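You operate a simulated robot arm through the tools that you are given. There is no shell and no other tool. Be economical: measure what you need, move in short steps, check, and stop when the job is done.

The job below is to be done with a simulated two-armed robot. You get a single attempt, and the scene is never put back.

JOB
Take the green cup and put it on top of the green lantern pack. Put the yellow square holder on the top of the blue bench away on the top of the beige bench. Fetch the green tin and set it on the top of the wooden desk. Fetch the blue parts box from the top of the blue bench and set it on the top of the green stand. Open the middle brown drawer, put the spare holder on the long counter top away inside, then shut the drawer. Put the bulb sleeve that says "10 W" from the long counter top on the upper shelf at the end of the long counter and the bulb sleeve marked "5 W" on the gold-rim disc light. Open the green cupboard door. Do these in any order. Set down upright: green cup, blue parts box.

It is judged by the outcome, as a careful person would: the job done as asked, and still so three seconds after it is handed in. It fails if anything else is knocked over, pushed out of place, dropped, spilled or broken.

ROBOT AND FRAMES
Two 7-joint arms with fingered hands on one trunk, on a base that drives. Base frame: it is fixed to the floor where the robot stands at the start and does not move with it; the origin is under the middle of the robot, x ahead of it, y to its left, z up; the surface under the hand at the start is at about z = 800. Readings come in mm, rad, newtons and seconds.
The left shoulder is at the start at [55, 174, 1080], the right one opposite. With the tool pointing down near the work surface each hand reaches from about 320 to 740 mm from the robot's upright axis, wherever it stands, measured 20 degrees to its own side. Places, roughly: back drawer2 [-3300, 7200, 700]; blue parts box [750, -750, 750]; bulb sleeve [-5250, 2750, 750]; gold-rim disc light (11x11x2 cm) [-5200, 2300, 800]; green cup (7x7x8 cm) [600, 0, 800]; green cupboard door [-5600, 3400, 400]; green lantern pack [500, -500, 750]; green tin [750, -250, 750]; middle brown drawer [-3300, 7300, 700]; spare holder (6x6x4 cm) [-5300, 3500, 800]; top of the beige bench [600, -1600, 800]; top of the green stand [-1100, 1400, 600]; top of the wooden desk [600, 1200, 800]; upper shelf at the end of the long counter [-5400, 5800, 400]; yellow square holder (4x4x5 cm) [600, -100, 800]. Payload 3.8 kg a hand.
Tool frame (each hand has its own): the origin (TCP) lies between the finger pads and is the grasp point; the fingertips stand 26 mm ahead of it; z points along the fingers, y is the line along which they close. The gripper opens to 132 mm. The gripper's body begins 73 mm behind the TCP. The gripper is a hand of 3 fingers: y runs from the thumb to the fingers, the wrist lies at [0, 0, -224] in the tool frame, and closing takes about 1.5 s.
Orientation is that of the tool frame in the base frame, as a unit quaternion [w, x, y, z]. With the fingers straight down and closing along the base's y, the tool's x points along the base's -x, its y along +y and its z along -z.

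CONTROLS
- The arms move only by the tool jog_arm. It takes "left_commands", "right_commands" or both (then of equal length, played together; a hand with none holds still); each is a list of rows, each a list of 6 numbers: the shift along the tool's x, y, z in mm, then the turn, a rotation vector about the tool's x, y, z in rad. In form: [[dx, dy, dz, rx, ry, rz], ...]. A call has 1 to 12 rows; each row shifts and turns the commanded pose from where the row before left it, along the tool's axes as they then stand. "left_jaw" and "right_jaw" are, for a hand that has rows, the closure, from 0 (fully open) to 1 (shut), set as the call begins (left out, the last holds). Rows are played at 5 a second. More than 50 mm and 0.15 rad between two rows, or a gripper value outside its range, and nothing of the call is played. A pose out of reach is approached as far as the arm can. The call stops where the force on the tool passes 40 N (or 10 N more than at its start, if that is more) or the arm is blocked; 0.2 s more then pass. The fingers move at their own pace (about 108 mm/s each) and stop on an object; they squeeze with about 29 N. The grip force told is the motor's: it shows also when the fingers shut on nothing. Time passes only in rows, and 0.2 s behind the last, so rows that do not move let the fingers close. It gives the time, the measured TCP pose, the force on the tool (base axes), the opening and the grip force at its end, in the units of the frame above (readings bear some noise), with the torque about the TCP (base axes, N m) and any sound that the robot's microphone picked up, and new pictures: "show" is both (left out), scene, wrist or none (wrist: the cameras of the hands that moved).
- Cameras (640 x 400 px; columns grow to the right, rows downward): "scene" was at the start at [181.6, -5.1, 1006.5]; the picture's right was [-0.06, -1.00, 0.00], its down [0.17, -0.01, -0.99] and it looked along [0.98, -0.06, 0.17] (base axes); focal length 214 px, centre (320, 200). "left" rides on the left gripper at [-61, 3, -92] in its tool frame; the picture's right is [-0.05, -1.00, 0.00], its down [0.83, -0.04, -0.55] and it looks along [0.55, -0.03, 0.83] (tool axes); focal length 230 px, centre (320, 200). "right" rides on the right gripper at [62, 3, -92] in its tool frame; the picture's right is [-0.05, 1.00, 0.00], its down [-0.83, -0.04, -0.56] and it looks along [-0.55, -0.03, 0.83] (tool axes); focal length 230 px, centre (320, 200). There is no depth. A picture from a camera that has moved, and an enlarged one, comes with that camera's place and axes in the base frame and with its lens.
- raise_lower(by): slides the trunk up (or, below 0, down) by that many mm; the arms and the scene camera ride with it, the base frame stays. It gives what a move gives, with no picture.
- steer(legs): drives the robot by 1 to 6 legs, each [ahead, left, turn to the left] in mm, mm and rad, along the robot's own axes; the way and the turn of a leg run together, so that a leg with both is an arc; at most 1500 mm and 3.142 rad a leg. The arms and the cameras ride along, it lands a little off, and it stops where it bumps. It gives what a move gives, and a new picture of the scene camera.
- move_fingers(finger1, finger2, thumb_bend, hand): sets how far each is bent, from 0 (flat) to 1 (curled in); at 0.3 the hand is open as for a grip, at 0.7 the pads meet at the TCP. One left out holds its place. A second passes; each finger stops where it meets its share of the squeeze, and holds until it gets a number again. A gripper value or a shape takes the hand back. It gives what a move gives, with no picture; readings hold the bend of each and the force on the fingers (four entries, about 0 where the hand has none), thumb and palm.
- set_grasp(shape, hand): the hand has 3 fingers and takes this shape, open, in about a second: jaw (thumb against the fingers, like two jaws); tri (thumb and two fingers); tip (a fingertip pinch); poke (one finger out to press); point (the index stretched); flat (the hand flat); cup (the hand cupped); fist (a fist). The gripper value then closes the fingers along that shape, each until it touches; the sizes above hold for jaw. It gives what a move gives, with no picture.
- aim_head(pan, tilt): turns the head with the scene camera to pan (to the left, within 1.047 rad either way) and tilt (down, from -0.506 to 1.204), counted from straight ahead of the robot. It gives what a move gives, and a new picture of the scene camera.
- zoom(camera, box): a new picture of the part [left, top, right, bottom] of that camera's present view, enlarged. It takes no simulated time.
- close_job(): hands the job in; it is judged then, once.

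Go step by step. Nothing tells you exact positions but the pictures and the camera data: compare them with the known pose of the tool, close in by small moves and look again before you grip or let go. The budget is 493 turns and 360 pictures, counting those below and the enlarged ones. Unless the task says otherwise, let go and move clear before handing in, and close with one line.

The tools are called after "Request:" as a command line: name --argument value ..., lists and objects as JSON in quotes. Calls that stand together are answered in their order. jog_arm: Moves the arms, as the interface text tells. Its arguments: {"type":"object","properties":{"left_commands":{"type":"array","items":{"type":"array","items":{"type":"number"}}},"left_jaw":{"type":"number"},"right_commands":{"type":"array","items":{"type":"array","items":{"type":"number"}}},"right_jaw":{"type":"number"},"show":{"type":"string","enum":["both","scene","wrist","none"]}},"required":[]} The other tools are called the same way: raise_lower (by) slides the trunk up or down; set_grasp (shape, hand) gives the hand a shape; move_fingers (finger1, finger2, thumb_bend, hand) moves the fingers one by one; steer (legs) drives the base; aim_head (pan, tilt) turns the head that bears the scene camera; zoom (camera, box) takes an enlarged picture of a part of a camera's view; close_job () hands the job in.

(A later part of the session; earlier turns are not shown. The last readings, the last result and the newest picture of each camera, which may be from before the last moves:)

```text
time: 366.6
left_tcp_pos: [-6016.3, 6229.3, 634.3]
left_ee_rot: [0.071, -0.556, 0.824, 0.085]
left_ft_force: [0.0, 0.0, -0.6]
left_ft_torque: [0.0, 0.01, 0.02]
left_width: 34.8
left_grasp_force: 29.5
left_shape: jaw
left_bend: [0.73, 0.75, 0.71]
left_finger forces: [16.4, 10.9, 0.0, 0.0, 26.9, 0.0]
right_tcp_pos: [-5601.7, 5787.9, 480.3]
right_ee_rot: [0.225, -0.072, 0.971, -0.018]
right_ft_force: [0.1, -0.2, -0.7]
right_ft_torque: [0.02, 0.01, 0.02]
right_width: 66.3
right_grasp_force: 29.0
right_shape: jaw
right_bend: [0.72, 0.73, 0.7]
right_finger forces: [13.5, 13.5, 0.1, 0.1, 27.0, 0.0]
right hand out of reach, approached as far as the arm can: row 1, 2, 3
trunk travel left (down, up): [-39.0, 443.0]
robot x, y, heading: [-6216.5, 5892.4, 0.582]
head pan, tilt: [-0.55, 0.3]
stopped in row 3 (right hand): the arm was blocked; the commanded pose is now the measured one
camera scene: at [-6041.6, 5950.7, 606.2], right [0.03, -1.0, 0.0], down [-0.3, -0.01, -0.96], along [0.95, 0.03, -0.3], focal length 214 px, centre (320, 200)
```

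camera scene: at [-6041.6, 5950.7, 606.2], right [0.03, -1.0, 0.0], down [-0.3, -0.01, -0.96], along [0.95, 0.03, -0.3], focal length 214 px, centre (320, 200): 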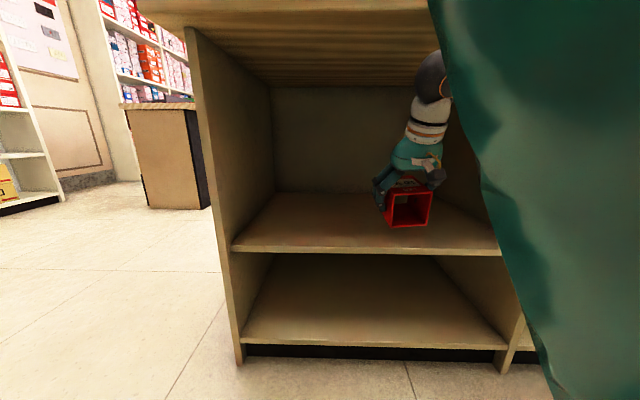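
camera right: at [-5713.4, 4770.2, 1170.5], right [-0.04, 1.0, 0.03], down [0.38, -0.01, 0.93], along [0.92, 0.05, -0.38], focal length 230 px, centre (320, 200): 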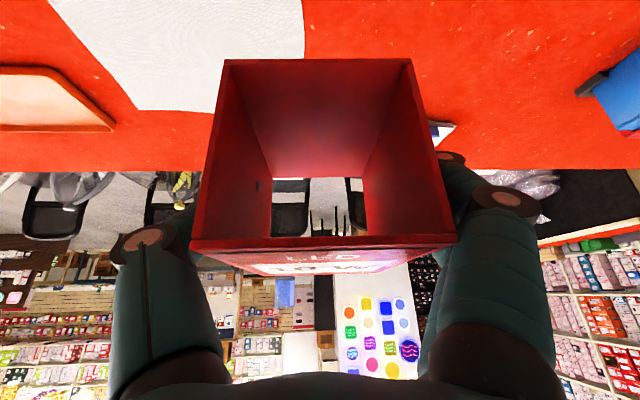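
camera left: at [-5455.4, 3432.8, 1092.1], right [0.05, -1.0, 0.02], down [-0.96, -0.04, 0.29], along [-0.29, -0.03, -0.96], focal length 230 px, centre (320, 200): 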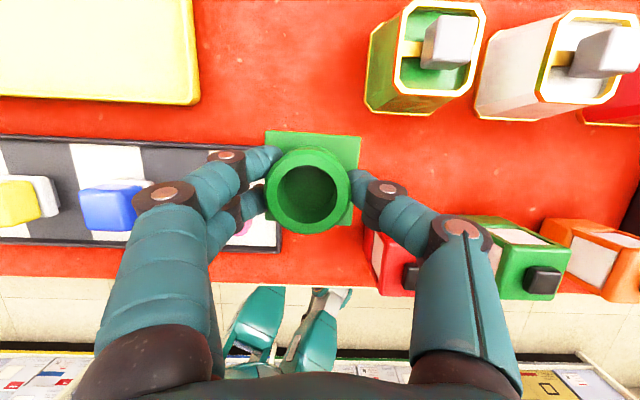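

Arm is at its lower limit here. Lower the trunk the rest of the way, then see.

Request:
raise_lower --by -38

Request:
jog_arm --right_commands '[[0, 0, 0, 0, 0, 0]]'

```text
time: 367.4
left_tcp_pos: [-6011.4, 6232.1, 608.7]
left_ee_rot: [0.07, -0.555, 0.824, 0.086]
left_ft_force: [0.6, -0.6, -0.2]
left_ft_torque: [-0.01, 0.02, 0.03]
left_width: 35.0
left_grasp_force: 28.8
left_shape: jaw
left_bend: [0.73, 0.75, 0.71]
left_finger forces: [16.5, 10.9, 0.1, 0.0, 26.7, 0.0]
right_tcp_pos: [-5602.3, 5789.4, 441.7]
right_ee_rot: [0.225, -0.073, 0.972, -0.017]
right_ft_force: [-0.5, 0.9, -0.2]
right_ft_torque: [-0.01, 0.01, 0.01]
right_width: 66.5
right_grasp_force: 29.5
right_shape: jaw
right_bend: [0.72, 0.73, 0.7]
right_finger forces: [13.5, 13.6, 0.1, 0.0, 27.0, 0.0]
trunk travel left (down, up): [-1.0, 481.0]
robot x, y, heading: [-6213.4, 5897.8, 0.582]
head pan, tilt: [-0.55, 0.3]
```

```text
time: 367.8
left_tcp_pos: [-6011.6, 6230.9, 608.5]
left_ee_rot: [0.069, -0.555, 0.824, 0.086]
left_ft_force: [-0.1, -0.4, -0.3]
left_ft_torque: [0.01, 0.0, 0.02]
left_width: 35.1
left_grasp_force: 28.8
left_shape: jaw
left_bend: [0.73, 0.75, 0.71]
left_finger forces: [16.5, 10.9, 0.1, 0.0, 26.8, 0.0]
right_tcp_pos: [-5601.5, 5788.5, 441.2]
right_ee_rot: [0.225, -0.073, 0.972, -0.017]
right_ft_force: [0.8, -0.9, -0.4]
right_ft_torque: [0.01, -0.01, -0.01]
right_width: 66.5
right_grasp_force: 29.1
right_shape: jaw
right_bend: [0.72, 0.73, 0.7]
right_finger forces: [13.5, 13.5, 0.1, 0.1, 27.0, 0.0]
trunk travel left (down, up): [-1.0, 481.0]
robot x, y, heading: [-6214.0, 5891.6, 0.575]
head pan, tilt: [-0.55, 0.3]
camera scene: at [-6037.6, 5953.2, 579.9], right [0.03, -1.0, 0.0], down [-0.3, -0.01, -0.96], along [0.95, 0.03, -0.3], focal length 214 px, centre (320, 200)
camera right: at [-5698.0, 5782.9, 497.5], right [-0.09, 1.0, -0.04], down [0.5, 0.08, 0.86], along [0.86, 0.05, -0.51], focal length 230 px, centre (320, 200)
```

scene: 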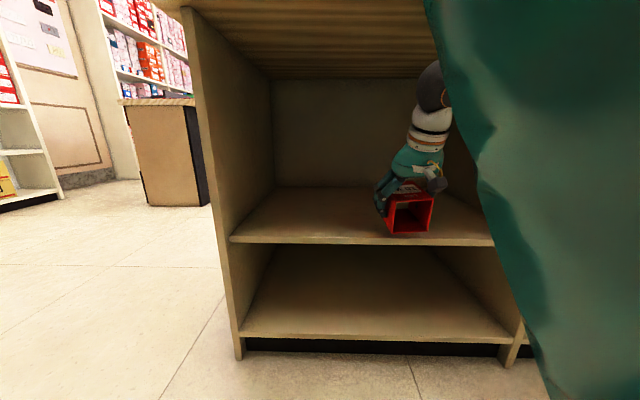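
right: 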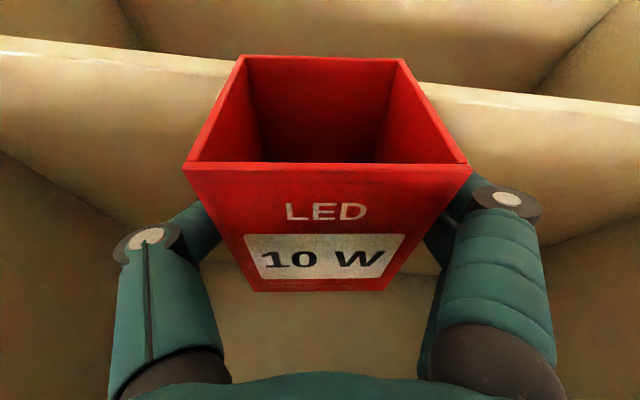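

Sleeve is just above shelf level. Drive the base forward (+x) ~75 mm to bring it fully onto the shelf.

Request:
steer --legs '[[63, -41, 0]]'

Request:
jog_arm --right_commands '[[0, 0, 0, 0, 0, 0]]' --show "wrist"

```text
time: 368.9
left_tcp_pos: [-5943.7, 6236.6, 609.7]
left_ee_rot: [0.072, -0.552, 0.826, 0.082]
left_ft_force: [0.4, 0.8, 0.1]
left_ft_torque: [0.01, -0.05, -0.01]
left_width: 34.9
left_grasp_force: 29.0
left_shape: jaw
left_bend: [0.73, 0.75, 0.71]
left_finger forces: [16.6, 11.1, 0.1, 0.0, 26.9, 0.0]
right_tcp_pos: [-5536.1, 5781.1, 447.4]
right_ee_rot: [0.228, -0.054, 0.972, -0.021]
right_ft_force: [-0.7, 0.6, -0.4]
right_ft_torque: [-0.01, -0.01, -0.01]
right_width: 66.4
right_grasp_force: 29.3
right_shape: jaw
right_bend: [0.72, 0.73, 0.7]
right_finger forces: [13.5, 13.4, 0.0, 0.0, 26.9, 0.0]
trunk travel left (down, up): [-1.0, 481.0]
robot x, y, heading: [-6150.8, 5897.8, 0.573]
head pan, tilt: [-0.55, 0.3]
stopped in leg 1: the robot was blocked; the commanded pose is now the measured one
camera scene: at [-5971.9, 5958.4, 581.0], right [0.02, -1.0, 0.0], down [-0.29, -0.01, -0.96], along [0.96, 0.02, -0.29], focal length 214 px, centre (320, 200)
```

scene: 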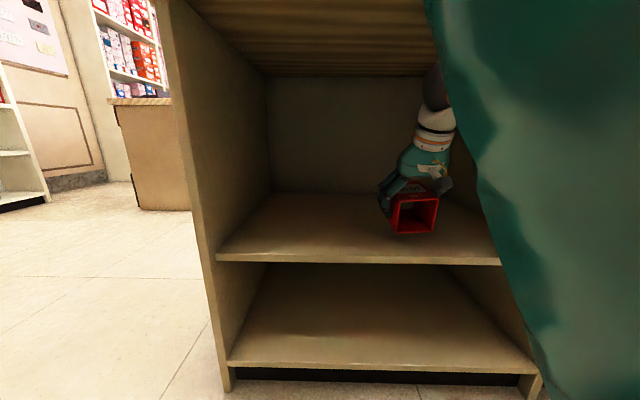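

```text
time: 369.3
left_tcp_pos: [-5944.7, 6237.0, 607.5]
left_ee_rot: [0.072, -0.552, 0.826, 0.081]
left_ft_force: [0.3, -0.7, -0.1]
left_ft_torque: [0.01, 0.01, -0.01]
left_width: 34.9
left_grasp_force: 28.7
left_shape: jaw
left_bend: [0.73, 0.75, 0.71]
left_finger forces: [16.5, 11.0, 0.1, 0.0, 26.8, 0.0]
right_tcp_pos: [-5538.3, 5780.1, 447.5]
right_ee_rot: [0.227, -0.055, 0.972, -0.02]
right_ft_force: [0.0, -0.3, -0.5]
right_ft_torque: [-0.01, 0.03, -0.01]
right_width: 66.1
right_grasp_force: 29.1
right_shape: jaw
right_bend: [0.72, 0.73, 0.7]
right_finger forces: [13.5, 13.4, 0.0, 0.0, 27.0, 0.0]
trunk travel left (down, up): [-1.0, 481.0]
robot x, y, heading: [-6144.9, 5896.8, 0.572]
head pan, tilt: [-0.55, 0.3]
camera right: at [-5635.9, 5778.5, 502.7], right [-0.05, 1.0, -0.04], down [0.5, 0.06, 0.87], along [0.87, 0.02, -0.5], focal length 230 px, centre (320, 200)
```

right: 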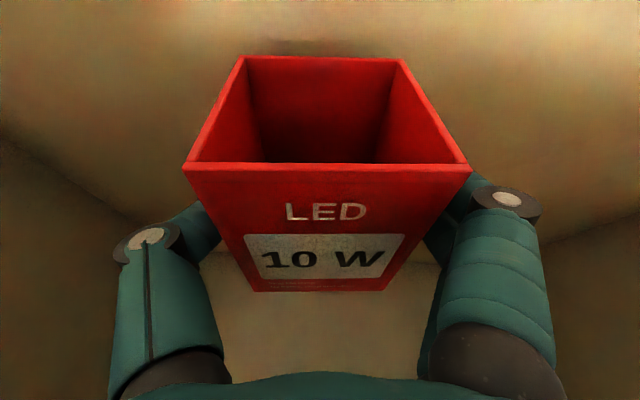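

Sleeve is now inside over the shelf. Lower with the arm in small steps.

Request:
jog_arm --right_commands '[[4.4, 0.6, 9, 0, 0, 0], [4.4, 0.6, 9, 0, 0, 0]]' --show "none"

```text
time: 369.9
left_tcp_pos: [-5937.2, 6234.2, 608.3]
left_ee_rot: [0.07, -0.552, 0.826, 0.086]
left_ft_force: [0.3, 0.3, -0.7]
left_ft_torque: [-0.07, 0.01, 0.0]
left_width: 35.3
left_grasp_force: 28.9
left_shape: jaw
left_bend: [0.73, 0.75, 0.71]
left_finger forces: [16.5, 11.0, 0.0, 0.0, 26.7, 0.0]
right_tcp_pos: [-5533.2, 5777.3, 420.6]
right_ee_rot: [0.223, -0.057, 0.973, -0.018]
right_ft_force: [0.5, 0.0, -0.2]
right_ft_torque: [-0.02, -0.01, 0.01]
right_width: 66.4
right_grasp_force: 29.5
right_shape: jaw
right_bend: [0.72, 0.73, 0.7]
right_finger forces: [13.5, 13.5, 0.1, 0.1, 26.9, 0.0]
trunk travel left (down, up): [-1.0, 481.0]
robot x, y, heading: [-6146.8, 5898.6, 0.577]
head pan, tilt: [-0.55, 0.3]
```

Request:
jog_arm --right_commands '[[2.2, 0.3, 4.5, 0, 0, 0], [2.2, 0.3, 4.5, 0, 0, 0]]' --show "wrist"

Request:
zoom --camera "scene" --box '[300, 130, 500, 280]'

```text
time: 370.5
left_tcp_pos: [-5940.0, 6233.3, 609.0]
left_ee_rot: [0.07, -0.553, 0.826, 0.085]
left_ft_force: [0.9, 0.6, -0.2]
left_ft_torque: [0.02, -0.01, 0.0]
left_width: 35.0
left_grasp_force: 29.2
left_shape: jaw
left_bend: [0.73, 0.75, 0.71]
left_finger forces: [16.6, 11.1, 0.1, 0.0, 26.9, 0.1]
right_tcp_pos: [-5533.0, 5780.4, 412.6]
right_ee_rot: [0.225, -0.057, 0.973, -0.018]
right_ft_force: [2.1, 0.2, 3.7]
right_ft_torque: [0.11, 0.03, -0.08]
right_width: 66.2
right_grasp_force: 29.3
right_shape: jaw
right_bend: [0.72, 0.73, 0.7]
right_finger forces: [14.6, 13.5, 0.1, 0.1, 28.4, 0.0]
trunk travel left (down, up): [-1.0, 481.0]
robot x, y, heading: [-6145.3, 5899.1, 0.573]
head pan, tilt: [-0.55, 0.3]
camera right: at [-5630.5, 5777.5, 467.8], right [-0.06, 1.0, -0.04], down [0.5, 0.06, 0.86], along [0.86, 0.03, -0.5], focal length 230 px, centre (320, 200)
```

right: 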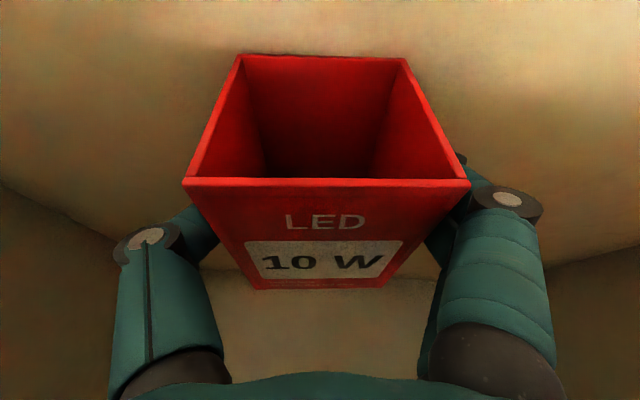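

```text
2.67 times, centred on (400, 205) of scene
camera zoom: at [-5966.8, 5955.7, 580.0], right [0.02, -1.0, 0.0], down [-0.3, -0.01, -0.96], along [0.96, 0.02, -0.3], focal length 572 px, centre (107, 187)
```

zoom: 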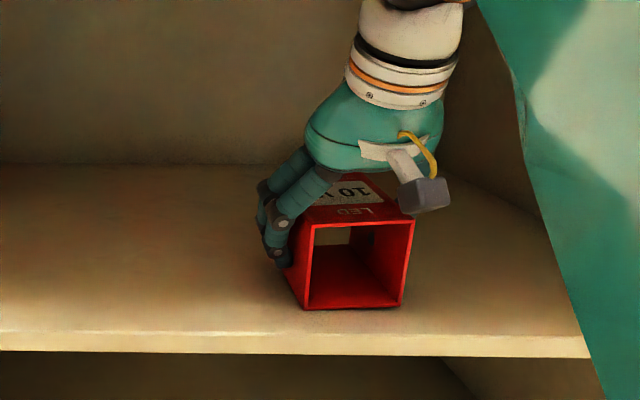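

Contact beginning; a little more, then release.

Request:
jog_arm --right_commands '[[1.3, 0.2, 2.7, 0, 0, 0], [0, 0, 0, 0, 0, 0]]' --show "none"

Request:
jog_arm --right_commands '[[0, 0, 0, 0, 0, 0], [0, 0, 0, 0, 0, 0], [0, 0, 0, 0, 0, 0], [0, 0, 0, 0, 0, 0]]' --right_jaw 0.2

```text
time: 371.1
left_tcp_pos: [-5939.4, 6233.5, 608.5]
left_ee_rot: [0.07, -0.553, 0.826, 0.085]
left_ft_force: [-0.3, -0.7, -1.3]
left_ft_torque: [-0.01, 0.01, 0.0]
left_width: 35.0
left_grasp_force: 29.2
left_shape: jaw
left_bend: [0.73, 0.75, 0.71]
left_finger forces: [16.5, 11.0, 0.1, 0.0, 26.8, 0.0]
right_tcp_pos: [-5534.5, 5780.2, 408.3]
right_ee_rot: [0.225, -0.057, 0.973, -0.017]
right_ft_force: [2.3, 0.6, 6.1]
right_ft_torque: [0.21, 0.14, -0.12]
right_width: 65.7
right_grasp_force: 29.2
right_shape: jaw
right_bend: [0.73, 0.73, 0.7]
right_finger forces: [15.4, 13.6, 0.1, 0.1, 28.9, 0.0]
trunk travel left (down, up): [-1.0, 481.0]
robot x, y, heading: [-6145.2, 5895.2, 0.57]
head pan, tilt: [-0.55, 0.3]
```

```text
time: 372.1
left_tcp_pos: [-5938.4, 6234.4, 608.3]
left_ee_rot: [0.07, -0.552, 0.826, 0.086]
left_ft_force: [0.2, -0.6, -0.2]
left_ft_torque: [0.0, 0.02, 0.01]
left_width: 35.2
left_grasp_force: 28.8
left_shape: jaw
left_bend: [0.73, 0.75, 0.71]
left_finger forces: [16.5, 11.0, 0.1, 0.1, 26.9, 0.0]
right_tcp_pos: [-5533.2, 5779.9, 408.1]
right_ee_rot: [0.224, -0.056, 0.973, -0.017]
right_ft_force: [0.1, -0.1, -0.1]
right_ft_torque: [0.0, 0.03, 0.0]
right_width: 105.3
right_grasp_force: 0.1
right_shape: jaw
right_bend: [0.59, 0.59, 0.56]
right_finger forces: [0.0, 0.0, 0.1, 0.0, 0.0, 0.0]
trunk travel left (down, up): [-1.0, 481.0]
robot x, y, heading: [-6140.8, 5901.8, 0.574]
head pan, tilt: [-0.55, 0.3]
camera scene: at [-5967.0, 5955.8, 579.9], right [0.02, -1.0, 0.0], down [-0.3, -0.01, -0.96], along [0.95, 0.02, -0.3], focal length 214 px, centre (320, 200)
camera right: at [-5631.2, 5777.2, 464.2], right [-0.05, 1.0, -0.04], down [0.5, 0.06, 0.86], along [0.86, 0.03, -0.51], focal length 230 px, centre (320, 200)
```

scene: 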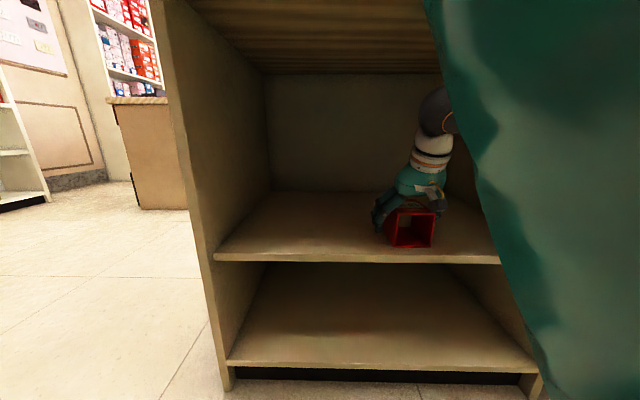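
right: 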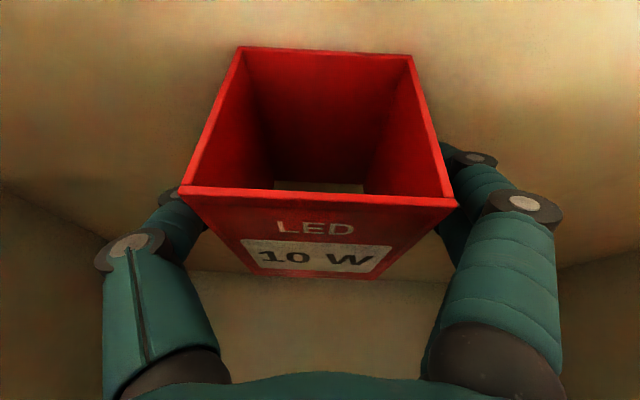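

Released. Lift slightly and back the base straight out.

Request:
jog_arm --right_commands '[[-5, -1, -10, 0, 0, 0], [-5, -1, -10, 0, 0, 0]]' --show "none"

Request:
steer --legs '[[-150, 75, 0]]'

```text
time: 372.7
left_tcp_pos: [-5939.9, 6233.9, 608.7]
left_ee_rot: [0.07, -0.552, 0.826, 0.085]
left_ft_force: [-0.4, 0.3, 0.3]
left_ft_torque: [0.01, -0.02, 0.01]
left_width: 35.1
left_grasp_force: 28.6
left_shape: jaw
left_bend: [0.73, 0.75, 0.71]
left_finger forces: [16.5, 11.1, 0.0, 0.0, 26.8, 0.0]
right_tcp_pos: [-5533.3, 5780.5, 432.4]
right_ee_rot: [0.224, -0.057, 0.973, -0.018]
right_ft_force: [0.0, -0.5, 0.1]
right_ft_torque: [0.02, -0.02, -0.05]
right_width: 105.3
right_grasp_force: 0.1
right_shape: jaw
right_bend: [0.59, 0.59, 0.56]
right_finger forces: [0.1, 0.1, 0.0, 0.1, 0.0, 0.1]
trunk travel left (down, up): [-1.0, 481.0]
robot x, y, heading: [-6145.6, 5899.6, 0.574]
head pan, tilt: [-0.55, 0.3]
```

```text
time: 374.2
left_tcp_pos: [-6101.9, 6217.6, 607.4]
left_ee_rot: [0.07, -0.553, 0.826, 0.085]
left_ft_force: [0.1, -0.5, 0.3]
left_ft_torque: [0.02, -0.03, 0.01]
left_width: 35.1
left_grasp_force: 29.2
left_shape: jaw
left_bend: [0.73, 0.75, 0.71]
left_finger forces: [16.5, 11.0, 0.0, 0.0, 26.8, 0.0]
right_tcp_pos: [-5695.7, 5762.4, 431.2]
right_ee_rot: [0.224, -0.056, 0.973, -0.017]
right_ft_force: [0.3, 0.7, -0.4]
right_ft_torque: [0.0, 0.02, 0.01]
right_width: 105.4
right_grasp_force: 0.0
right_shape: jaw
right_bend: [0.59, 0.59, 0.56]
right_finger forces: [0.0, 0.0, 0.1, 0.0, 0.0, 0.0]
trunk travel left (down, up): [-1.0, 481.0]
robot x, y, heading: [-6311.7, 5889.8, 0.57]
head pan, tilt: [-0.55, 0.3]
camera scene: at [-6130.0, 5939.5, 579.9], right [0.02, -1.0, 0.0], down [-0.3, -0.01, -0.96], along [0.96, 0.02, -0.3], focal length 214 px, centre (320, 200)
```

scene: 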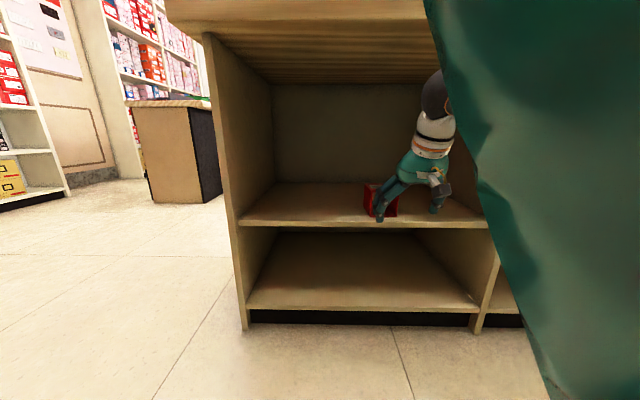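

Sleeve placed. Back a bit more and raise the trunk, then look toward the drawers.

Request:
steer --legs '[[-50, 32, 0]]'

Request:
raise_lower --by 380

Request:
aim_head --pan 0.2 --tilt 0.2

```text
time: 375.1
left_tcp_pos: [-6160.0, 6217.6, 609.0]
left_ee_rot: [0.07, -0.552, 0.826, 0.085]
left_ft_force: [0.6, -0.2, 0.2]
left_ft_torque: [0.0, 0.0, 0.03]
left_width: 35.0
left_grasp_force: 28.9
left_shape: jaw
left_bend: [0.73, 0.75, 0.71]
left_finger forces: [16.5, 11.0, 0.0, 0.1, 26.7, 0.0]
right_tcp_pos: [-5754.9, 5762.4, 431.0]
right_ee_rot: [0.224, -0.055, 0.973, -0.019]
right_ft_force: [0.6, 0.2, 0.7]
right_ft_torque: [0.01, -0.01, 0.01]
right_width: 105.5
right_grasp_force: 0.0
right_shape: jaw
right_bend: [0.59, 0.59, 0.56]
right_finger forces: [0.0, 0.1, 0.1, 0.1, 0.0, 0.1]
trunk travel left (down, up): [-1.0, 481.0]
robot x, y, heading: [-6369.4, 5880.5, 0.574]
head pan, tilt: [-0.55, 0.3]
camera scene: at [-6188.6, 5939.2, 579.9], right [0.02, -1.0, 0.0], down [-0.3, -0.01, -0.96], along [0.96, 0.02, -0.3], focal length 214 px, centre (320, 200)
```

scene: 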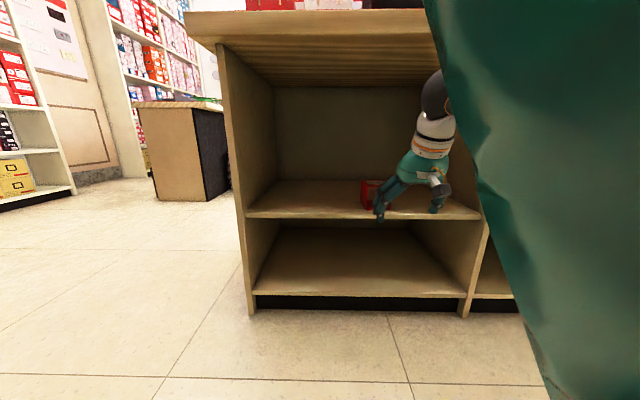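

```text
time: 378.8
left_tcp_pos: [-6160.3, 6217.6, 988.8]
left_ee_rot: [0.07, -0.552, 0.826, 0.085]
left_ft_force: [-0.1, 0.1, -0.4]
left_ft_torque: [-0.02, -0.03, 0.0]
left_width: 35.2
left_grasp_force: 28.4
left_shape: jaw
left_bend: [0.73, 0.75, 0.71]
left_finger forces: [16.3, 11.0, 0.1, 0.0, 26.8, 0.0]
right_tcp_pos: [-5744.1, 5769.1, 893.2]
right_ee_rot: [0.315, -0.042, 0.948, 0.035]
right_ft_force: [0.0, 0.0, -0.5]
right_ft_torque: [-0.02, -0.01, 0.0]
right_width: 105.2
right_grasp_force: 0.0
right_shape: jaw
right_bend: [0.59, 0.59, 0.56]
right_finger forces: [0.0, 0.1, 0.0, 0.1, 0.0, 0.1]
trunk travel left (down, up): [-381.0, 101.0]
robot x, y, heading: [-6367.4, 5880.5, 0.574]
head pan, tilt: [-0.55, 0.3]
```

```text
time: 379.9
left_tcp_pos: [-6160.0, 6217.9, 988.9]
left_ee_rot: [0.07, -0.551, 0.827, 0.085]
left_ft_force: [1.2, 0.5, 0.0]
left_ft_torque: [0.02, 0.01, -0.01]
left_width: 35.1
left_grasp_force: 29.0
left_shape: jaw
left_bend: [0.73, 0.75, 0.71]
left_finger forces: [16.4, 11.1, 0.0, 0.0, 26.7, 0.0]
right_tcp_pos: [-5744.4, 5769.5, 893.4]
right_ee_rot: [0.314, -0.041, 0.948, 0.035]
right_ft_force: [-0.7, 0.3, -1.0]
right_ft_torque: [-0.03, 0.01, -0.01]
right_width: 105.4
right_grasp_force: 0.1
right_shape: jaw
right_bend: [0.59, 0.59, 0.56]
right_finger forces: [0.0, 0.0, 0.1, 0.0, 0.0, 0.0]
trunk travel left (down, up): [-381.0, 101.0]
robot x, y, heading: [-6367.4, 5881.8, 0.575]
head pan, tilt: [0.201, 0.201]
camera scene: at [-6220.2, 5998.8, 964.0], right [0.7, -0.72, 0.0], down [-0.14, -0.14, -0.98], along [0.7, 0.68, -0.2], focal length 214 px, centre (320, 200)
```

scene: 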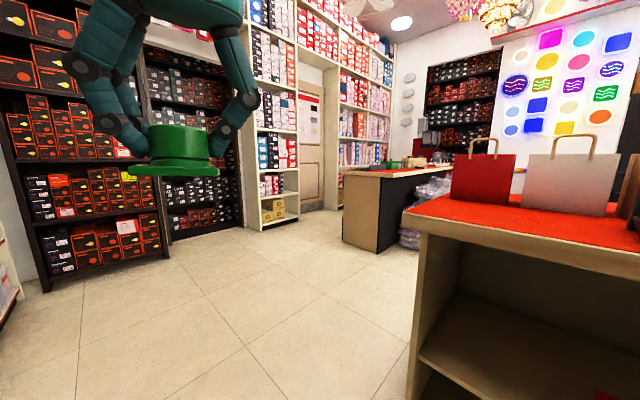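

Drive out past the counter's end, then face +x toward the second counter with the drawers.

Request:
steer --legs '[[450, 700, 0], [0, 0, -0.45], [900, 0, 0]]'

Request:
aim_head --pan 0.1 --tilt 0.2

```text
time: 391.8
left_tcp_pos: [-5179.4, 6981.6, 989.2]
left_ee_rot: [0.087, -0.345, 0.932, 0.067]
left_ft_force: [-1.0, -0.6, -0.9]
left_ft_torque: [0.0, -0.01, 0.0]
left_width: 34.8
left_grasp_force: 29.4
left_shape: jaw
left_bend: [0.73, 0.75, 0.71]
left_finger forces: [16.5, 11.0, 0.0, 0.0, 26.8, 0.1]
right_tcp_pos: [-5009.4, 6393.8, 891.5]
right_ee_rot: [0.314, 0.18, 0.931, -0.039]
right_ft_force: [-0.3, -0.6, 0.6]
right_ft_torque: [-0.02, -0.01, 0.0]
right_width: 105.6
right_grasp_force: 0.0
right_shape: jaw
right_bend: [0.59, 0.59, 0.56]
right_finger forces: [0.1, 0.0, 0.0, 0.0, 0.1, 0.0]
trunk travel left (down, up): [-381.0, 101.0]
robot x, y, heading: [-5513.8, 6777.1, 0.104]
head pan, tilt: [0.201, 0.201]
camera scene: at [-5330.9, 6813.3, 964.0], right [0.3, -0.95, 0.0], down [-0.19, -0.06, -0.98], along [0.94, 0.29, -0.2], focal length 214 px, centre (320, 200)
```

scene: 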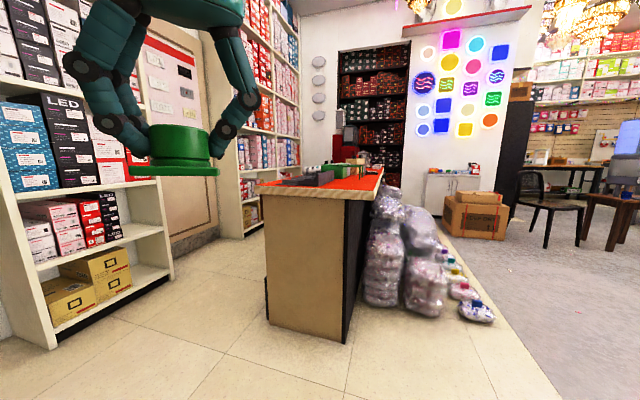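

```text
time: 392.5
left_tcp_pos: [-5179.1, 6981.2, 988.3]
left_ee_rot: [0.088, -0.345, 0.932, 0.067]
left_ft_force: [0.3, 0.0, 0.2]
left_ft_torque: [0.01, 0.03, -0.02]
left_width: 35.0
left_grasp_force: 28.7
left_shape: jaw
left_bend: [0.73, 0.75, 0.71]
left_finger forces: [16.5, 10.9, 0.0, 0.0, 26.7, 0.0]
right_tcp_pos: [-5009.8, 6393.5, 893.2]
right_ee_rot: [0.314, 0.18, 0.931, -0.039]
right_ft_force: [0.3, 0.3, 0.2]
right_ft_torque: [0.0, -0.02, 0.01]
right_width: 105.6
right_grasp_force: 0.1
right_shape: jaw
right_bend: [0.59, 0.59, 0.56]
right_finger forces: [0.1, 0.0, 0.1, 0.0, 0.0, 0.0]
trunk travel left (down, up): [-381.0, 101.0]
robot x, y, heading: [-5513.7, 6777.8, 0.1]
head pan, tilt: [0.099, 0.201]
camera scene: at [-5328.7, 6804.2, 964.0], right [0.2, -0.98, 0.0], down [-0.2, -0.04, -0.98], along [0.96, 0.2, -0.2], focal length 214 px, centre (320, 200)
```

scene: 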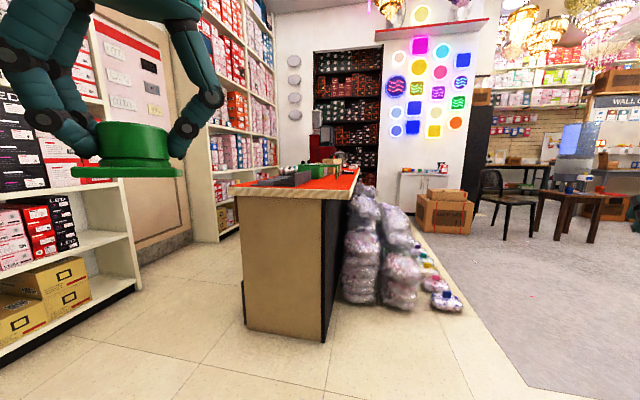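

The drawer counter's staff side faces +y (aisle y≈7440–8400). Go around its end and enter that aisle facing −y.

Request:
steer --legs '[[409, 433, 0], [0, 0, -1.67], [-700, 0, 0], [0, 900, 0]]'

Request:
aim_head --pan 0.7 --tilt 0.4

```text
time: 412.3
left_tcp_pos: [-4057.5, 7574.7, 988.3]
left_ee_rot: [0.107, 0.468, 0.877, -0.022]
left_ft_force: [0.6, 0.6, -0.5]
left_ft_torque: [0.01, 0.03, 0.0]
left_width: 35.0
left_grasp_force: 28.6
left_shape: jaw
left_bend: [0.73, 0.75, 0.71]
left_finger forces: [16.7, 11.0, 0.1, 0.0, 26.7, 0.0]
right_tcp_pos: [-4662.1, 7478.7, 892.2]
right_ee_rot: [0.179, 0.816, 0.484, -0.261]
right_ft_force: [-1.0, -1.1, -0.1]
right_ft_torque: [-0.02, -0.01, -0.02]
right_width: 105.6
right_grasp_force: 0.1
right_shape: jaw
right_bend: [0.59, 0.59, 0.56]
right_finger forces: [0.0, 0.1, 0.0, 0.0, 0.1, 0.1]
trunk travel left (down, up): [-381.0, 101.0]
robot x, y, heading: [-4221.6, 7929.0, -1.591]
head pan, tilt: [0.099, 0.201]
camera scene: at [-4215.1, 7744.8, 964.0], right [-1.0, -0.08, 0.0], down [-0.02, 0.2, -0.98], along [0.08, -0.98, -0.2], focal length 214 px, centre (320, 200)
```

scene: 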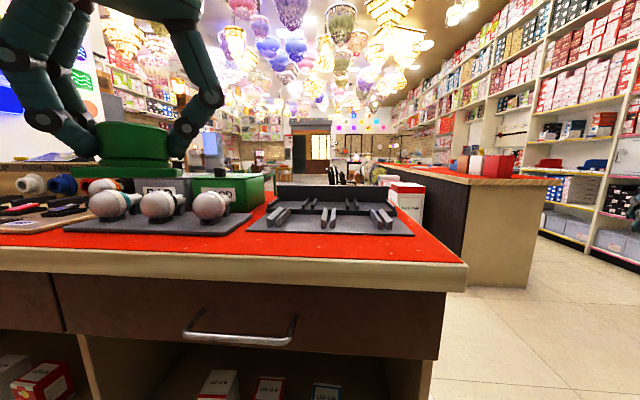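

```text
time: 413.3
left_tcp_pos: [-4058.4, 7576.0, 988.0]
left_ee_rot: [0.108, 0.469, 0.876, -0.022]
left_ft_force: [-1.0, 0.2, -0.7]
left_ft_torque: [0.04, -0.02, -0.02]
left_width: 35.0
left_grasp_force: 28.3
left_shape: jaw
left_bend: [0.73, 0.75, 0.71]
left_finger forces: [16.6, 11.0, 0.0, 0.1, 26.6, 0.1]
right_tcp_pos: [-4661.4, 7477.6, 892.4]
right_ee_rot: [0.179, 0.816, 0.484, -0.261]
right_ft_force: [0.1, -0.5, 0.0]
right_ft_torque: [-0.02, -0.02, 0.01]
right_width: 105.3
right_grasp_force: 0.0
right_shape: jaw
right_bend: [0.59, 0.59, 0.56]
right_finger forces: [0.0, 0.1, 0.0, 0.0, 0.1, 0.0]
trunk travel left (down, up): [-381.0, 101.0]
robot x, y, heading: [-4219.7, 7932.2, -1.588]
head pan, tilt: [0.7, 0.4]
camera scene: at [-4164.4, 7765.8, 945.5], right [-0.78, -0.63, 0.0], down [-0.25, 0.3, -0.92], along [0.58, -0.71, -0.39], focal length 214 px, centre (320, 200)
```

scene: 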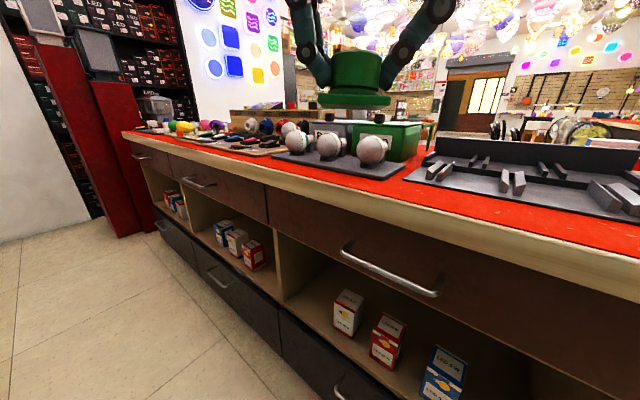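

The upper row has three brown drawers; the middle one's handle is at ≈(-3350,7465,700). Driving along so it's on the right-hand side.

Request:
steer --legs '[[0, 1070, 0.02]]'

Request:
aim_head --pan -0.5 --tilt 0.6

```text
time: 423.0
left_tcp_pos: [-2974.4, 7571.8, 988.5]
left_ee_rot: [0.108, 0.459, 0.881, -0.021]
left_ft_force: [0.1, -0.3, -0.2]
left_ft_torque: [-0.02, 0.01, 0.04]
left_width: 35.0
left_grasp_force: 29.1
left_shape: jaw
left_bend: [0.73, 0.75, 0.71]
left_finger forces: [16.7, 11.0, 0.0, 0.1, 26.6, 0.0]
right_tcp_pos: [-3574.9, 7462.9, 891.9]
right_ee_rot: [0.181, 0.811, 0.492, -0.259]
right_ft_force: [0.3, -0.7, 0.3]
right_ft_torque: [0.04, 0.0, -0.02]
right_width: 105.4
right_grasp_force: 0.0
right_shape: jaw
right_bend: [0.59, 0.59, 0.56]
right_finger forces: [0.0, 0.1, 0.0, 0.1, 0.1, 0.0]
trunk travel left (down, up): [-381.0, 101.0]
robot x, y, heading: [-3141.4, 7926.8, -1.563]
head pan, tilt: [0.7, 0.4]
camera scene: at [-3085.0, 7760.8, 945.5], right [-0.76, -0.65, 0.0], down [-0.25, 0.3, -0.92], along [0.6, -0.7, -0.39], focal length 214 px, centre (320, 200)
```

scene: 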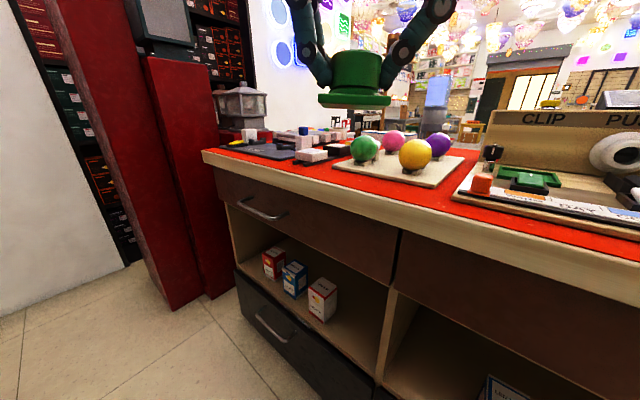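

```text
time: 424.4
left_tcp_pos: [-2973.8, 7572.5, 989.1]
left_ee_rot: [0.108, 0.459, 0.882, -0.02]
left_ft_force: [0.9, -0.2, -0.7]
left_ft_torque: [-0.05, 0.0, -0.03]
left_width: 34.7
left_grasp_force: 29.7
left_shape: jaw
left_bend: [0.73, 0.75, 0.71]
left_finger forces: [16.7, 11.0, 0.0, 0.0, 26.7, 0.0]
right_tcp_pos: [-3576.7, 7461.0, 892.9]
right_ee_rot: [0.182, 0.811, 0.492, -0.259]
right_ft_force: [-0.3, -0.6, 0.4]
right_ft_torque: [0.02, -0.01, -0.01]
right_width: 105.4
right_grasp_force: 0.0
right_shape: jaw
right_bend: [0.59, 0.59, 0.56]
right_finger forces: [0.0, 0.0, 0.0, 0.1, 0.0, 0.0]
trunk travel left (down, up): [-381.0, 101.0]
robot x, y, heading: [-3145.2, 7928.1, -1.564]
head pan, tilt: [-0.499, 0.6]
camera scene: at [-3186.9, 7753.5, 927.3], right [-0.88, 0.47, 0.0], down [0.27, 0.5, -0.83], along [-0.39, -0.73, -0.56], focal length 214 px, centre (320, 200)
```

scene: 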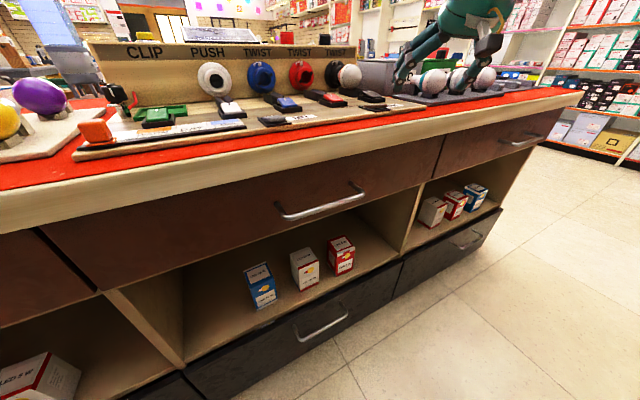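

Request:
zoom --camera "scene" --box '[240, 150, 400, 250]'

Request:
jog_arm --right_commands '[[20, 0, -30, 0, 0, 0], [20, 0, -30, 0, 0, 0], [20, 0, -30, 0, 0, 0]]' --show "wrist"

```text
4.00 times, centred on (320, 200) of scene
camera zoom: at [-3186.9, 7753.5, 927.3], right [-0.88, 0.47, 0.0], down [0.27, 0.5, -0.83], along [-0.39, -0.73, -0.56], focal length 858 px, centre (320, 200)
```

zoom: 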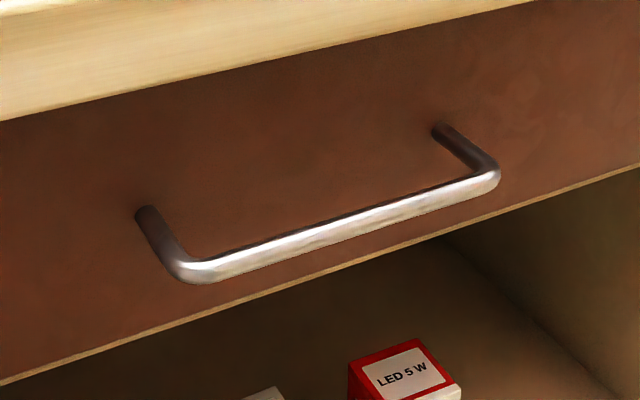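

```text
time: 425.2
left_tcp_pos: [-2974.4, 7571.7, 988.2]
left_ee_rot: [0.108, 0.459, 0.881, -0.021]
left_ft_force: [-0.3, 0.0, -0.2]
left_ft_torque: [-0.02, -0.01, -0.04]
left_width: 35.1
left_grasp_force: 28.9
left_shape: jaw
left_bend: [0.73, 0.75, 0.71]
left_finger forces: [16.6, 11.1, 0.0, 0.0, 26.7, 0.0]
right_tcp_pos: [-3549.5, 7506.6, 909.8]
right_ee_rot: [0.182, 0.812, 0.491, -0.259]
right_ft_force: [-0.3, 0.4, -0.4]
right_ft_torque: [0.03, 0.0, -0.03]
right_width: 105.4
right_grasp_force: 0.2
right_shape: jaw
right_bend: [0.59, 0.59, 0.56]
right_finger forces: [0.0, 0.0, 0.0, 0.1, 0.1, 0.0]
right hand out of reach, approached as far as the arm can: row 2, 3
trunk travel left (down, up): [-381.0, 101.0]
robot x, y, heading: [-3143.8, 7926.1, -1.566]
head pan, tilt: [-0.499, 0.6]
camera right: at [-3503.5, 7599.8, 945.7], right [0.87, -0.49, 0.07], down [-0.22, -0.26, 0.94], along [-0.44, -0.83, -0.33], focal length 230 px, centre (320, 200)
```

right: 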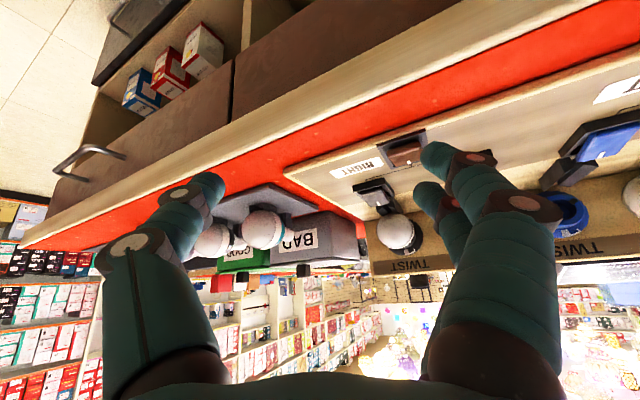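

Handle: bar ~165 mm long at ≈(-3342,7480,710), standoff ~40 mm. I'll back up 100 mm, lower the trunk, and try rolling the right hand to pinch the bar vertically.

Request:
steer --legs '[[-100, 0, 0]]'

Request:
raise_lower --by -100

Request:
jog_arm --right_commands '[[0, 0, 0, 0, 0, -0.15], [0, 0, 0, 0, 0, -0.15], [0, 0, 0, 0, 0, -0.15], [0, 0, 0, 0, 0, -0.15], [0, 0, 0, 0, 0, -0.15], [0, 0, 0, 0, 0, -0.15]]' --show "wrist"

```text
time: 426.3
left_tcp_pos: [-2975.9, 7670.1, 989.6]
left_ee_rot: [0.108, 0.461, 0.881, -0.02]
left_ft_force: [0.1, 0.1, -0.8]
left_ft_torque: [-0.01, -0.01, 0.01]
left_width: 34.9
left_grasp_force: 28.3
left_shape: jaw
left_bend: [0.73, 0.75, 0.71]
left_finger forces: [16.9, 11.1, 0.0, 0.0, 26.6, 0.1]
right_tcp_pos: [-3553.2, 7606.0, 908.8]
right_ee_rot: [0.182, 0.812, 0.49, -0.259]
right_ft_force: [0.7, 0.4, 0.5]
right_ft_torque: [0.0, 0.01, -0.04]
right_width: 105.8
right_grasp_force: 0.1
right_shape: jaw
right_bend: [0.59, 0.59, 0.56]
right_finger forces: [0.1, 0.0, 0.1, 0.0, 0.0, 0.0]
trunk travel left (down, up): [-381.0, 101.0]
robot x, y, heading: [-3145.4, 8023.1, -1.565]
head pan, tilt: [-0.499, 0.6]
camera scene: at [-3187.9, 7851.5, 927.4], right [-0.88, 0.48, 0.0], down [0.27, 0.5, -0.83], along [-0.39, -0.73, -0.56], focal length 214 px, centre (320, 200)
```

scene: 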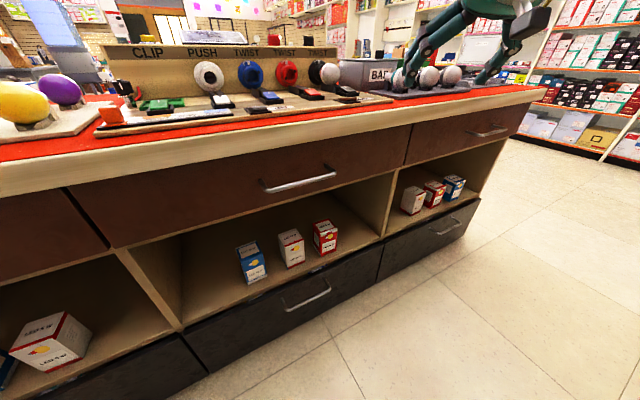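

```text
time: 427.7
left_tcp_pos: [-2975.8, 7669.1, 888.4]
left_ee_rot: [0.109, 0.461, 0.881, -0.02]
left_ft_force: [-0.5, -0.1, -0.4]
left_ft_torque: [0.0, 0.01, -0.02]
left_width: 35.1
left_grasp_force: 29.2
left_shape: jaw
left_bend: [0.73, 0.75, 0.71]
left_finger forces: [16.7, 11.0, 0.0, 0.0, 26.7, 0.0]
right_tcp_pos: [-3552.7, 7613.7, 765.6]
right_ee_rot: [0.129, 0.822, 0.506, -0.228]
right_ft_force: [0.5, 0.8, -0.2]
right_ft_torque: [0.0, 0.0, -0.01]
right_width: 105.3
right_grasp_force: 0.1
right_shape: jaw
right_bend: [0.59, 0.59, 0.56]
right_finger forces: [0.0, 0.1, 0.1, 0.0, 0.0, 0.0]
trunk travel left (down, up): [-281.0, 201.0]
robot x, y, heading: [-3144.3, 8023.5, -1.568]
head pan, tilt: [-0.499, 0.6]
```

```text
time: 429.1
left_tcp_pos: [-2974.0, 7668.5, 888.5]
left_ee_rot: [0.108, 0.461, 0.88, -0.019]
left_ft_force: [-0.1, 0.4, -0.6]
left_ft_torque: [-0.01, 0.03, 0.02]
left_width: 35.3
left_grasp_force: 29.5
left_shape: jaw
left_bend: [0.73, 0.75, 0.71]
left_finger forces: [16.6, 11.0, 0.0, 0.0, 26.6, 0.0]
right_tcp_pos: [-3553.4, 7612.8, 765.1]
right_ee_rot: [0.016, 0.52, 0.814, -0.26]
right_ft_force: [-0.8, 0.0, -0.5]
right_ft_torque: [0.01, 0.0, -0.04]
right_width: 105.3
right_grasp_force: 0.1
right_shape: jaw
right_bend: [0.59, 0.59, 0.56]
right_finger forces: [0.0, 0.0, 0.0, 0.0, 0.1, 0.0]
trunk travel left (down, up): [-281.0, 201.0]
robot x, y, heading: [-3146.0, 8021.0, -1.567]
head pan, tilt: [-0.499, 0.6]
camera right: at [-3557.5, 7705.7, 825.4], right [0.88, 0.28, -0.39], down [0.48, -0.46, 0.74], along [0.03, -0.84, -0.54], focal length 230 px, centre (320, 200)
```

right: 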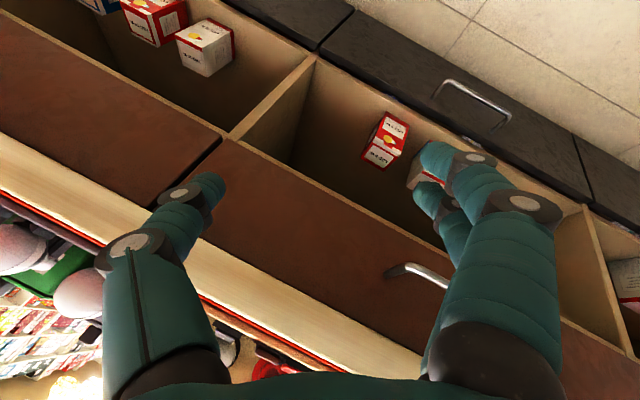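

Rolling works. Continue to the full pinch orientation (pointing forward-down, closing vertical).

Request:
jog_arm --right_commands '[[0, 0, 0, 0.054, -0.068, -0.12], [0, 0, 0, 0.054, -0.068, -0.12], [0, 0, 0, 0.054, -0.068, -0.12], [0, 0, 0, 0.054, -0.068, -0.12], [0, 0, 0, 0.054, -0.068, -0.12], [0, 0, 0, 0.054, -0.068, -0.12], [0, 0, 0, 0.054, -0.068, -0.12], [0, 0, 0, 0.054, -0.068, -0.12]]' --right_jaw 0.3

```text
time: 430.9
left_tcp_pos: [-2976.9, 7669.5, 887.8]
left_ee_rot: [0.108, 0.46, 0.881, -0.02]
left_ft_force: [0.6, 0.1, 0.4]
left_ft_torque: [0.02, -0.01, -0.01]
left_width: 35.0
left_grasp_force: 29.2
left_shape: jaw
left_bend: [0.73, 0.75, 0.71]
left_finger forces: [16.7, 10.9, 0.1, 0.0, 26.5, 0.1]
right_tcp_pos: [-3588.1, 7566.4, 789.2]
right_ee_rot: [0.0, -0.002, 0.854, -0.521]
right_ft_force: [-0.1, -0.4, -0.4]
right_ft_torque: [0.0, 0.01, 0.01]
right_width: 93.0
right_grasp_force: 0.0
right_shape: jaw
right_bend: [0.67, 0.67, 0.64]
right_finger forces: [0.1, 0.0, 0.1, 0.1, 0.0, 0.0]
right hand out of reach, approached as far as the arm can: row 1, 2, 3, 4, 7, 8
trunk travel left (down, up): [-281.0, 201.0]
robot x, y, heading: [-3147.6, 8026.3, -1.572]
head pan, tilt: [-0.499, 0.6]
camera scene: at [-3188.0, 7861.8, 825.6], right [-0.88, 0.48, 0.0], down [0.27, 0.5, -0.83], along [-0.39, -0.72, -0.56], focal length 214 px, centre (320, 200)
camera right: at [-3651.4, 7649.8, 829.1], right [0.05, 0.46, -0.89], down [0.83, 0.48, 0.29], along [0.56, -0.75, -0.36], focal length 230 px, centre (320, 200)
```

scene: 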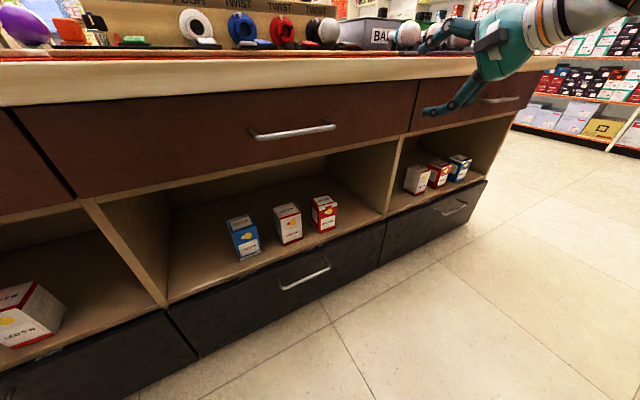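
right: 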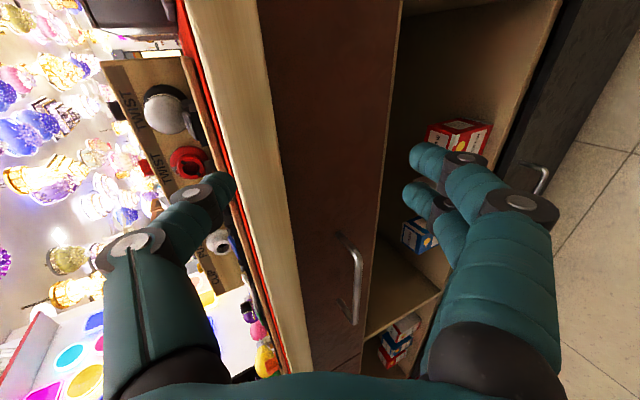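

Handle centre ≈(-3348,7474,702) by two views. Moving to a pre-grasp in front of its right part (x≈-3400).

Request:
jog_arm --right_commands '[[-37.6, 7, 8, 0, 0, 0], [-37.6, 7, 8, 0, 0, 0], [-37.6, 7, 8, 0, 0, 0], [-37.6, 7, 8, 0, 0, 0], [-37.6, 7, 8, 0, 0, 0]]'

```text
time: 432.1
left_tcp_pos: [-2975.2, 7668.1, 887.7]
left_ee_rot: [0.109, 0.461, 0.88, -0.02]
left_ft_force: [-0.1, -0.4, -1.1]
left_ft_torque: [0.01, -0.01, 0.0]
left_width: 34.7
left_grasp_force: 29.1
left_shape: jaw
left_bend: [0.73, 0.75, 0.71]
left_finger forces: [16.7, 10.9, 0.1, 0.0, 26.6, 0.1]
right_tcp_pos: [-3519.7, 7532.4, 823.9]
right_ee_rot: [0.0, 0.0, 0.853, -0.522]
right_ft_force: [-0.1, -0.4, -0.3]
right_ft_torque: [-0.01, -0.02, -0.03]
right_width: 92.7
right_grasp_force: 0.0
right_shape: jaw
right_bend: [0.67, 0.67, 0.64]
right_finger forces: [0.0, 0.0, 0.1, 0.0, 0.0, 0.0]
right hand out of reach, approached as far as the arm can: row 1, 2, 3, 4, 5
trunk travel left (down, up): [-281.0, 201.0]
robot x, y, heading: [-3141.8, 8024.4, -1.567]
head pan, tilt: [-0.499, 0.6]
camera scene: at [-3187.9, 7861.7, 825.6], right [-0.88, 0.48, 0.0], down [0.27, 0.5, -0.83], along [-0.39, -0.72, -0.57], focal length 214 px, centre (320, 200)
camera right: at [-3582.1, 7616.3, 863.5], right [0.05, 0.45, -0.89], down [0.83, 0.48, 0.29], along [0.56, -0.75, -0.35], focal length 230 px, centre (320, 200)
```

scene: 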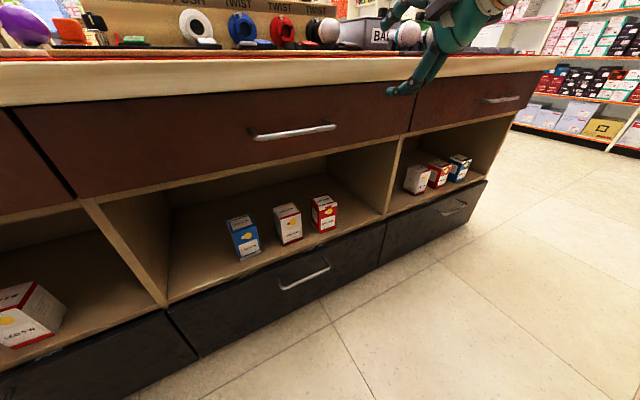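
right: 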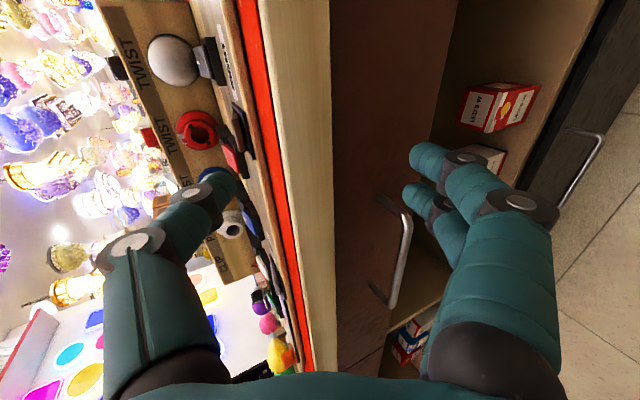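

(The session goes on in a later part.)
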